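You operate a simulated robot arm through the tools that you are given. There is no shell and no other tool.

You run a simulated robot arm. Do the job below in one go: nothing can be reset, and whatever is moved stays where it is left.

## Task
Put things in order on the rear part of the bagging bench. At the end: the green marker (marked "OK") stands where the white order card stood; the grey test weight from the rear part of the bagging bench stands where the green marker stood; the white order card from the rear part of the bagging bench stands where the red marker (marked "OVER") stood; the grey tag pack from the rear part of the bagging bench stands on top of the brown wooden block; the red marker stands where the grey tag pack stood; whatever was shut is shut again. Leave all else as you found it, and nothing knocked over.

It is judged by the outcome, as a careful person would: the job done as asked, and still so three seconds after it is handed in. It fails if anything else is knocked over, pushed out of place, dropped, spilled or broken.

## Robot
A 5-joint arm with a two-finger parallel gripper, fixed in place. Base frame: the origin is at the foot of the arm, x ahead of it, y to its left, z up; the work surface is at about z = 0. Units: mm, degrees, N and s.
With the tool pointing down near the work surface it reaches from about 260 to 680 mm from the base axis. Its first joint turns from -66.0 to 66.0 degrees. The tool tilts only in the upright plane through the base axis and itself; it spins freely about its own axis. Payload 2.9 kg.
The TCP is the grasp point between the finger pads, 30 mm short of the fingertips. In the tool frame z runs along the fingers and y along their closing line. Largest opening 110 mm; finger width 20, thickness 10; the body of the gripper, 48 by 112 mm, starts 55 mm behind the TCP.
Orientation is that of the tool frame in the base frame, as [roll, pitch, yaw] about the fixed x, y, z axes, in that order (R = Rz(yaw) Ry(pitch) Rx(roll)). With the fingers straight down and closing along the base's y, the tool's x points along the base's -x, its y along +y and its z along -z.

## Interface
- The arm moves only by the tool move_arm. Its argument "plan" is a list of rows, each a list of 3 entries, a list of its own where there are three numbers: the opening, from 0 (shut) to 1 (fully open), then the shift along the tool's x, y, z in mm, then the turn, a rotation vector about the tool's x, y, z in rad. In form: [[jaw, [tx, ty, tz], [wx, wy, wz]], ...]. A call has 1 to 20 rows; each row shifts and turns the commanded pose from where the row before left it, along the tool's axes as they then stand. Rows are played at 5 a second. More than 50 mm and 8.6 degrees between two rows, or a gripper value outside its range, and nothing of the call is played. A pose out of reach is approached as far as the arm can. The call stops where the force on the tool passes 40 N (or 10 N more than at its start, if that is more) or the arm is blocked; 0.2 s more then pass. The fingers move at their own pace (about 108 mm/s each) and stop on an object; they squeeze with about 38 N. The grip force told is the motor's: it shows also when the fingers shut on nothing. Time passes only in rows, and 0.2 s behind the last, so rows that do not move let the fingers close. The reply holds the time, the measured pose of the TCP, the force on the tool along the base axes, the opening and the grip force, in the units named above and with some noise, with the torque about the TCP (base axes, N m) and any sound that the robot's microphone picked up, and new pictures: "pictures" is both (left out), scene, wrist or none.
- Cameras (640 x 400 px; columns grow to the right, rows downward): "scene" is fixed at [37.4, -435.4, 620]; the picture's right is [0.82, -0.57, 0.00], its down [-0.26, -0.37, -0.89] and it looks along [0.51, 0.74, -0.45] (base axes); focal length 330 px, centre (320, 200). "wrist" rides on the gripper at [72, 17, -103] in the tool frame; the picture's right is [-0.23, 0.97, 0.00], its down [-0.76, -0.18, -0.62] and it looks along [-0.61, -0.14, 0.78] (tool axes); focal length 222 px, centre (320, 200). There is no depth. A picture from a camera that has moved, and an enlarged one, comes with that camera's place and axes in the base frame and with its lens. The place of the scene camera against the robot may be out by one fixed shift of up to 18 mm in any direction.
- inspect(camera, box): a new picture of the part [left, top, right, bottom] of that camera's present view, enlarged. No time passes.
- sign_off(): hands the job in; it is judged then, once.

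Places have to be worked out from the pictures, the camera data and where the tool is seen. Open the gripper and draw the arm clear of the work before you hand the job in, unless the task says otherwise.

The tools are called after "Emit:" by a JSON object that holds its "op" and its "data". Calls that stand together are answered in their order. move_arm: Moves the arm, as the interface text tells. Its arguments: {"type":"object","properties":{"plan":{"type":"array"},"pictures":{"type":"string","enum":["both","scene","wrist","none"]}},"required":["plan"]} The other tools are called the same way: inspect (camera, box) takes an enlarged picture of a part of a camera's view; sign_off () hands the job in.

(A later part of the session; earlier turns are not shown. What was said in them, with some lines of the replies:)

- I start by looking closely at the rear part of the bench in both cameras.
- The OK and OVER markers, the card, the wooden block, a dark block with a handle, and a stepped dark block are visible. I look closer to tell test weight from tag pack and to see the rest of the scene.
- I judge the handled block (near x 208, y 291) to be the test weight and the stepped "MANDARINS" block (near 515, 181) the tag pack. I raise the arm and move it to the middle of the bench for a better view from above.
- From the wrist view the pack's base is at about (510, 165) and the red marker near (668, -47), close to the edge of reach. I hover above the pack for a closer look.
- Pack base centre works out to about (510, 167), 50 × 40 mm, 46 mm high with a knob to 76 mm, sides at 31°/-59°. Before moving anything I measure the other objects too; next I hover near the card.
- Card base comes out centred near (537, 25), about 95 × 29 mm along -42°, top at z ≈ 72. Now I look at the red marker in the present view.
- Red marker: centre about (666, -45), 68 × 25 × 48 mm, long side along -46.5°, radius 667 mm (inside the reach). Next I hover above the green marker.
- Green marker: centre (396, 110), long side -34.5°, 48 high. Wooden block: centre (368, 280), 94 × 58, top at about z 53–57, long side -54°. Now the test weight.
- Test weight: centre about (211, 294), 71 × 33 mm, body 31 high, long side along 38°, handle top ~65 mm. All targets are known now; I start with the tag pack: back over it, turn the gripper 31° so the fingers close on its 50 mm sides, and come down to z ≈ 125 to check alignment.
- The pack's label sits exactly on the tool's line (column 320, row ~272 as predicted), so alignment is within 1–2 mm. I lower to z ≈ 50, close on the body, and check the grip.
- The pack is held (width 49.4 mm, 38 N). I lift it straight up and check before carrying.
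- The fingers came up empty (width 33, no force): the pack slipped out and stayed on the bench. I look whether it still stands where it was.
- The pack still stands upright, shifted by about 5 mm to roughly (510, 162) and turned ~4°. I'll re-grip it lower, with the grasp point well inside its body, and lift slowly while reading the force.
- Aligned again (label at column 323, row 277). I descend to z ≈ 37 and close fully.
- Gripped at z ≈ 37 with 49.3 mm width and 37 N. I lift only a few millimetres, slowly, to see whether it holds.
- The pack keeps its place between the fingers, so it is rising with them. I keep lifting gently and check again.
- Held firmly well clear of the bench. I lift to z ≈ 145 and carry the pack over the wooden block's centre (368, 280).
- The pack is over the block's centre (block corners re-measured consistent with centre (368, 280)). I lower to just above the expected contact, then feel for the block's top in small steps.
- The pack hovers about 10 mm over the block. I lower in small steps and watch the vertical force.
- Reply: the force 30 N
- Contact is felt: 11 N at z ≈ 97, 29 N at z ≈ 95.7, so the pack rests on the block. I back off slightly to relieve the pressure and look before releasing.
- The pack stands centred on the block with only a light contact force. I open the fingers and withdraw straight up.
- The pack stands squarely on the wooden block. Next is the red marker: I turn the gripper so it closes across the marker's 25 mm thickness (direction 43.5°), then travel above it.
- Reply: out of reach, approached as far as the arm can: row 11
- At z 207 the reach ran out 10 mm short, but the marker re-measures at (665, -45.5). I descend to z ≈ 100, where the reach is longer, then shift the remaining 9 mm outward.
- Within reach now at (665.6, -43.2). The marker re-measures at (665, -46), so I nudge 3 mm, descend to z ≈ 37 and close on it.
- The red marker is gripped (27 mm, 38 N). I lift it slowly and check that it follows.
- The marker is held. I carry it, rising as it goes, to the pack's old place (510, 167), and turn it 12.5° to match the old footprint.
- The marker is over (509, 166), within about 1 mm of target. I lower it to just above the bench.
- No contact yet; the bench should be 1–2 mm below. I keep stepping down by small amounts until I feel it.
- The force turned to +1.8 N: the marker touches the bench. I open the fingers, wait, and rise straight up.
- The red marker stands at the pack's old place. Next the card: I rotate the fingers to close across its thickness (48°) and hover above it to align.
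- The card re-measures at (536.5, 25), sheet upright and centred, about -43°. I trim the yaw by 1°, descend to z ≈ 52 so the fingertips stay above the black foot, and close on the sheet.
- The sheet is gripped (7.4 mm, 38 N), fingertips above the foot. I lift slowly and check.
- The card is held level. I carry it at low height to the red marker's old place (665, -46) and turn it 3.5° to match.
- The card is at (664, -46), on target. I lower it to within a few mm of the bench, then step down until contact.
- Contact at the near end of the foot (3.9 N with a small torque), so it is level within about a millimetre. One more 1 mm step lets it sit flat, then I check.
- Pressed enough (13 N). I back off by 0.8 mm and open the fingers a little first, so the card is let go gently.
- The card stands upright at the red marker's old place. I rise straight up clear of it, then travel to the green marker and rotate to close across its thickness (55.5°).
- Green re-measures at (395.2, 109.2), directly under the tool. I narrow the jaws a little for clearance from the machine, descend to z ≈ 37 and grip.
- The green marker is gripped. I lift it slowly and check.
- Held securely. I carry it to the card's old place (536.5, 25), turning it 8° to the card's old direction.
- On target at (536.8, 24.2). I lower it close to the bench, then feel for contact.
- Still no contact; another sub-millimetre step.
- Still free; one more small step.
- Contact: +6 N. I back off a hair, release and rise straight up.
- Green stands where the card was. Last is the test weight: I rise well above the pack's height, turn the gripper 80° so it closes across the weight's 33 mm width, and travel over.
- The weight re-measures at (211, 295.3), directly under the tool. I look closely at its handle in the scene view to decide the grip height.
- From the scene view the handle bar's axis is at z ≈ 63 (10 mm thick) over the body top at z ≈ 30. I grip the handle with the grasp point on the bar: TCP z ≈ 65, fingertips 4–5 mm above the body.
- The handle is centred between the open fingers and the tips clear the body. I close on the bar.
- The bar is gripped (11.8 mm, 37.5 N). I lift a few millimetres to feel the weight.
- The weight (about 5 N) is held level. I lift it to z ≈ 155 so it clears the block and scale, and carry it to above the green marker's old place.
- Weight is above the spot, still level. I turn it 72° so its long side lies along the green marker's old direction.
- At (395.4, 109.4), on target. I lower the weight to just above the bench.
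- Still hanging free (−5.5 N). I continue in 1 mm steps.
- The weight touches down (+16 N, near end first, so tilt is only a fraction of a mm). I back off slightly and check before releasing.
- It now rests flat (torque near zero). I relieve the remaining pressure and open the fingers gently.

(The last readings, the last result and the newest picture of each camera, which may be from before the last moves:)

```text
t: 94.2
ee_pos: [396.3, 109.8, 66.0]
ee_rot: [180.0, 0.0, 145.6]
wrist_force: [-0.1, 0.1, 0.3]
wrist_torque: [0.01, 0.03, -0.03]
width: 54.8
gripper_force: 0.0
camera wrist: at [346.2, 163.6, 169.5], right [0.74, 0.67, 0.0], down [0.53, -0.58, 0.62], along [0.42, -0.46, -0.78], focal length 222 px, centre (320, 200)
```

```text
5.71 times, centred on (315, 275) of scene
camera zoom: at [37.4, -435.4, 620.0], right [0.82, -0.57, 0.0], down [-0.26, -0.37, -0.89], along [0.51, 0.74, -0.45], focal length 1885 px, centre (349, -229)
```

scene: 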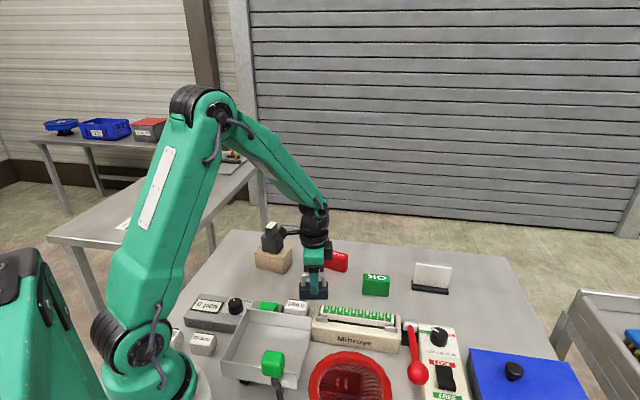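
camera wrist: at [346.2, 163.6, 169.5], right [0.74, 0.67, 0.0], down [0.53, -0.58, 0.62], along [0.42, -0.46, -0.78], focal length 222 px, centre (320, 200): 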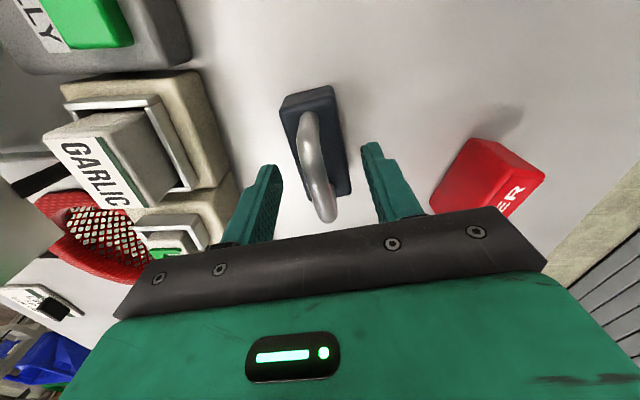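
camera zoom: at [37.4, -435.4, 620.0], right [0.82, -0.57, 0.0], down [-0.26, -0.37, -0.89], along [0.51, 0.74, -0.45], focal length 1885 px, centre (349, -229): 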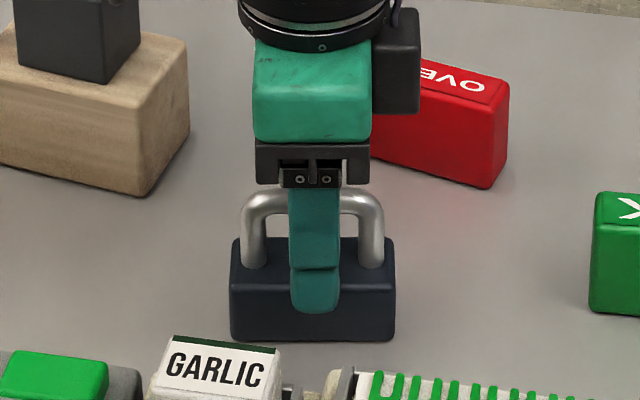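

The weight stands free and level. I raise the arm straight up, well clear, and look at the whole bench.

Emit:
{"op": "move_arm", "data": {"plan": [[0.5, [0, 0, -15], [0, 0, 0]], [0.5, [0, 0, -30], [0, 0, 0]], [0.5, [0, 0, -40], [0, 0, 0]], [0.8, [0, 0, -40], [0, 0, 0]], [1, [0, 0, -40], [0, 0, 0]], [1, [0, 0, -40], [0, 0, 0]], [1, [0, 0, 0], [0, 0, 0]]], "pictures": "both"}}

Emit:
{"op": "inspect", "data": {"camera": "scene", "box": [180, 220, 480, 400]}}

Emit:
{"op": "inspect", "data": {"camera": "wrist", "box": [200, 20, 460, 210]}}

```text
t: 95.8
ee_pos: [395.0, 111.2, 272.4]
ee_rot: [-180.0, 0.0, 145.5]
wrist_force: [-0.1, 1.0, 0.0]
wrist_torque: [-0.01, -0.03, 0.0]
width: 109.9
gripper_force: 0.0
camera wrist: at [345.6, 164.3, 375.4], right [0.74, 0.67, 0.0], down [0.53, -0.58, 0.62], along [0.42, -0.46, -0.78], focal length 222 px, centre (320, 200)
```

scene: 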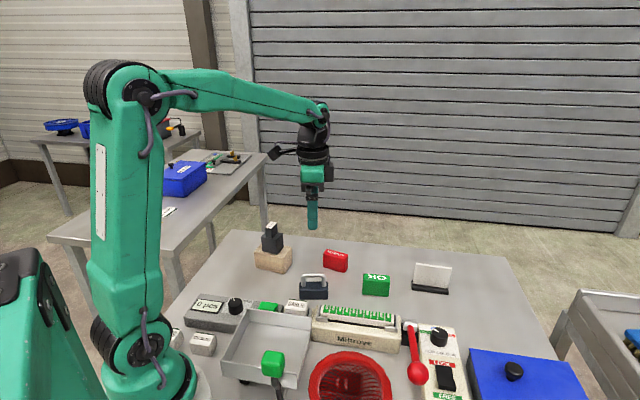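
wrist: 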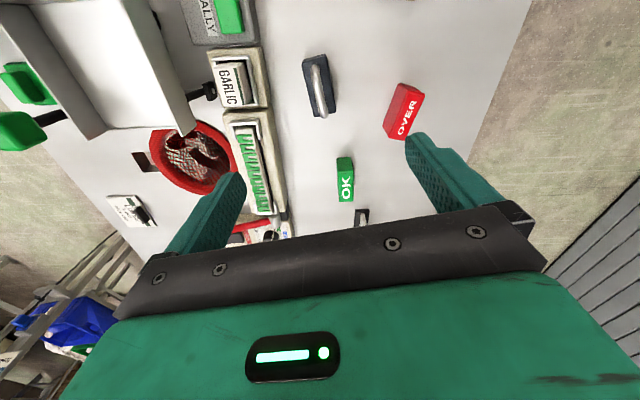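

```text
2.13 times, centred on (330, 310) of scene
camera zoom: at [37.4, -435.4, 620.0], right [0.82, -0.57, 0.0], down [-0.26, -0.37, -0.89], along [0.51, 0.74, -0.45], focal length 704 px, centre (299, -35)
```

zoom: 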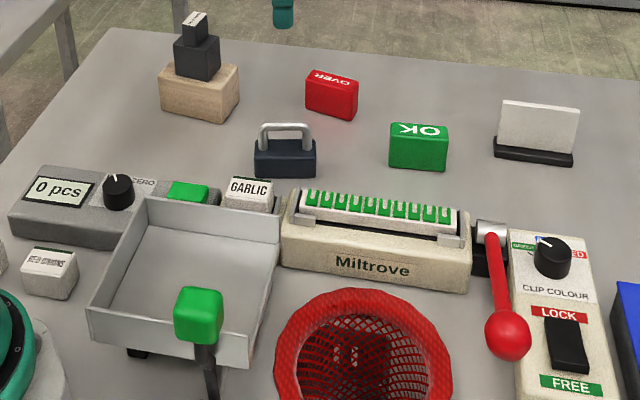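

```text
2.11 times, centred on (330, 115) of wrist
camera zoom: at [345.6, 164.3, 375.4], right [0.74, 0.67, 0.0], down [0.53, -0.58, 0.62], along [0.42, -0.46, -0.78], focal length 468 px, centre (299, 379)
```

zoom: 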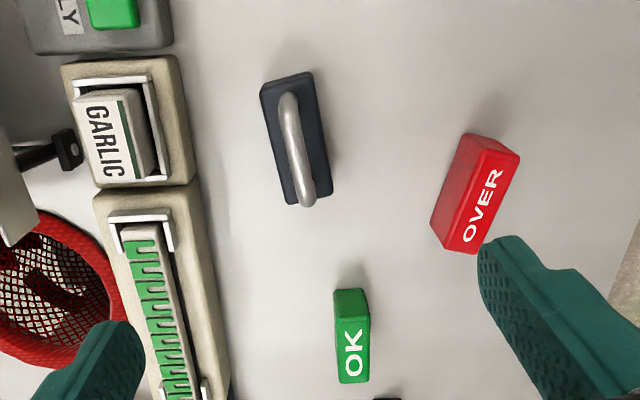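

Everything sits where it should: pack on the block, red at the pack's old spot, card at red's, green at the card's, weight at green's; nothing else has moved. I draw the arm back to about its starting pose and take a last look.

Emit:
{"op": "move_arm", "data": {"plan": [[1, [33.1, 9.9, 0], [0, 0, 0]], [1, [33.1, 9.9, 0], [0, 0, 0]], [1, [33.1, 9.9, 0], [0, 0, 0]], [1, [33.0, 9.9, 0], [0, 0, 0]], [1, [0, 0, 0], [0, 0, -0.12]], [1, [0, 0, 0], [0, 0, -0.12]], [1, [0, 0, 0], [0, 0, -0.12]], [1, [0, 0, 0], [0, 0, -0.12]], [1, [0, 0, 0], [0, 0, -0.12]], [1, [0, 0, 0], [0, 0, 0]]], "pictures": "both"}}

Emit:
{"op": "inspect", "data": {"camera": "scene", "box": [180, 220, 480, 400]}}

Emit:
{"op": "inspect", "data": {"camera": "scene", "box": [240, 210, 360, 310]}}

```text
t: 98.0
ee_pos: [310.0, 217.4, 272.2]
ee_rot: [180.0, 0.0, -180.0]
wrist_force: [0.4, -0.9, -0.2]
wrist_torque: [0.02, 0.0, -0.04]
width: 109.9
gripper_force: 0.1
camera wrist: at [237.7, 232.8, 374.8], right [0.23, 0.97, 0.0], down [0.76, -0.18, 0.62], along [0.61, -0.14, -0.78], focal length 222 px, centre (320, 200)
```

scene: 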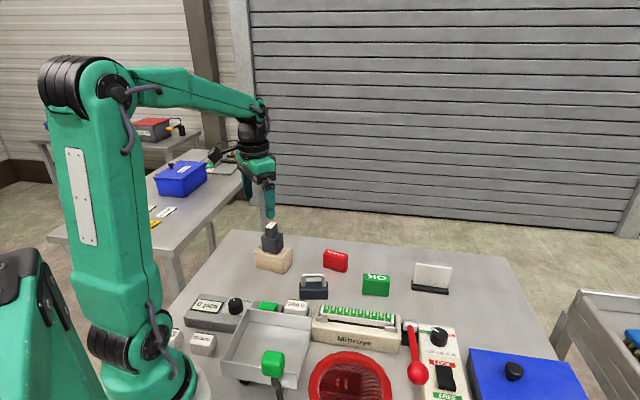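
wrist: 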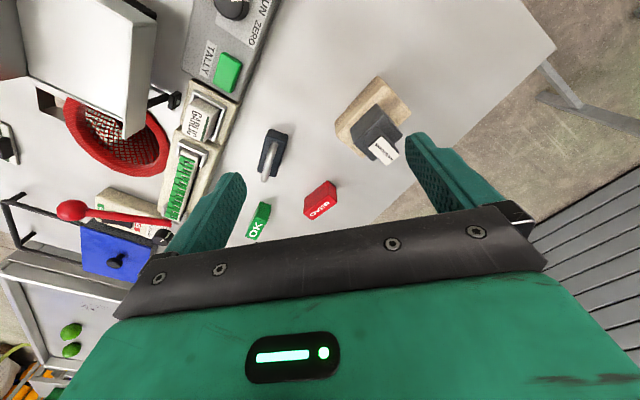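

```text
2.13 times, centred on (330, 310) of scene
camera zoom: at [37.4, -435.4, 620.0], right [0.82, -0.57, 0.0], down [-0.26, -0.37, -0.89], along [0.51, 0.74, -0.45], focal length 704 px, centre (299, -35)
```

zoom: 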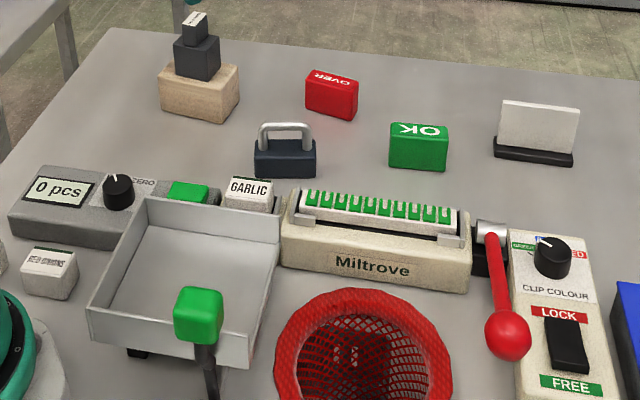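

```text
4.00 times, centred on (300, 260) of scene
camera zoom: at [37.4, -435.4, 620.0], right [0.82, -0.57, 0.0], down [-0.26, -0.37, -0.89], along [0.51, 0.74, -0.45], focal length 1320 px, centre (400, -40)
```

zoom: 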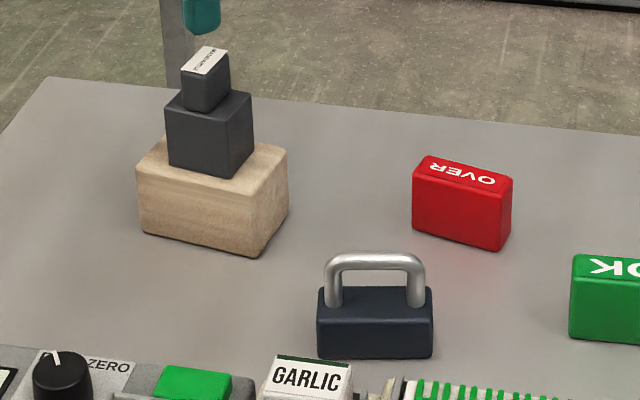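

The last pictures show all five items standing upright in their places. The block, scale, machine and other things look unchanged, nothing was opened, and the gripper is open and back at its start. I hand the job in.

Emit:
{"op": "sign_off", "data": {}}

```text
The job is handed in.
```

The rear part of the bagging bench is in order, and I've handed the job in. In the last pictures everything stood upright, and the arm was back near its starting pose with the gripper open.

| Item | Where it stands now |
|---|---|
| Grey tag pack (labelled "MANDARINS") | On top of the brown wooden block, roughly centred |
| Red marker ("OVER") | Where the tag pack stood |
| White order card | Where the red marker stood |
| Green marker ("OK") | Where the order card stood |
| Grey test weight (dark block with the steel handle) | Where the green marker stood |

- **Slip:** on my first try at lifting the tag pack it slipped out of the fingers. It stayed upright and shifted about 5 mm. I gripped it lower and moved it without trouble, and put the red marker on the pack's original spot, not the shifted one.
- **Identification:** neither grey item says what it is. I took the one with the crop label as the tag pack and the one with the handle as the test weight.
- **Directions:** I turned each item to line up with what stood there before, so the test weight was turned about 72°.
- **Everything else:** I opened nothing, so there was nothing to shut again, and I saw nothing else out of place.
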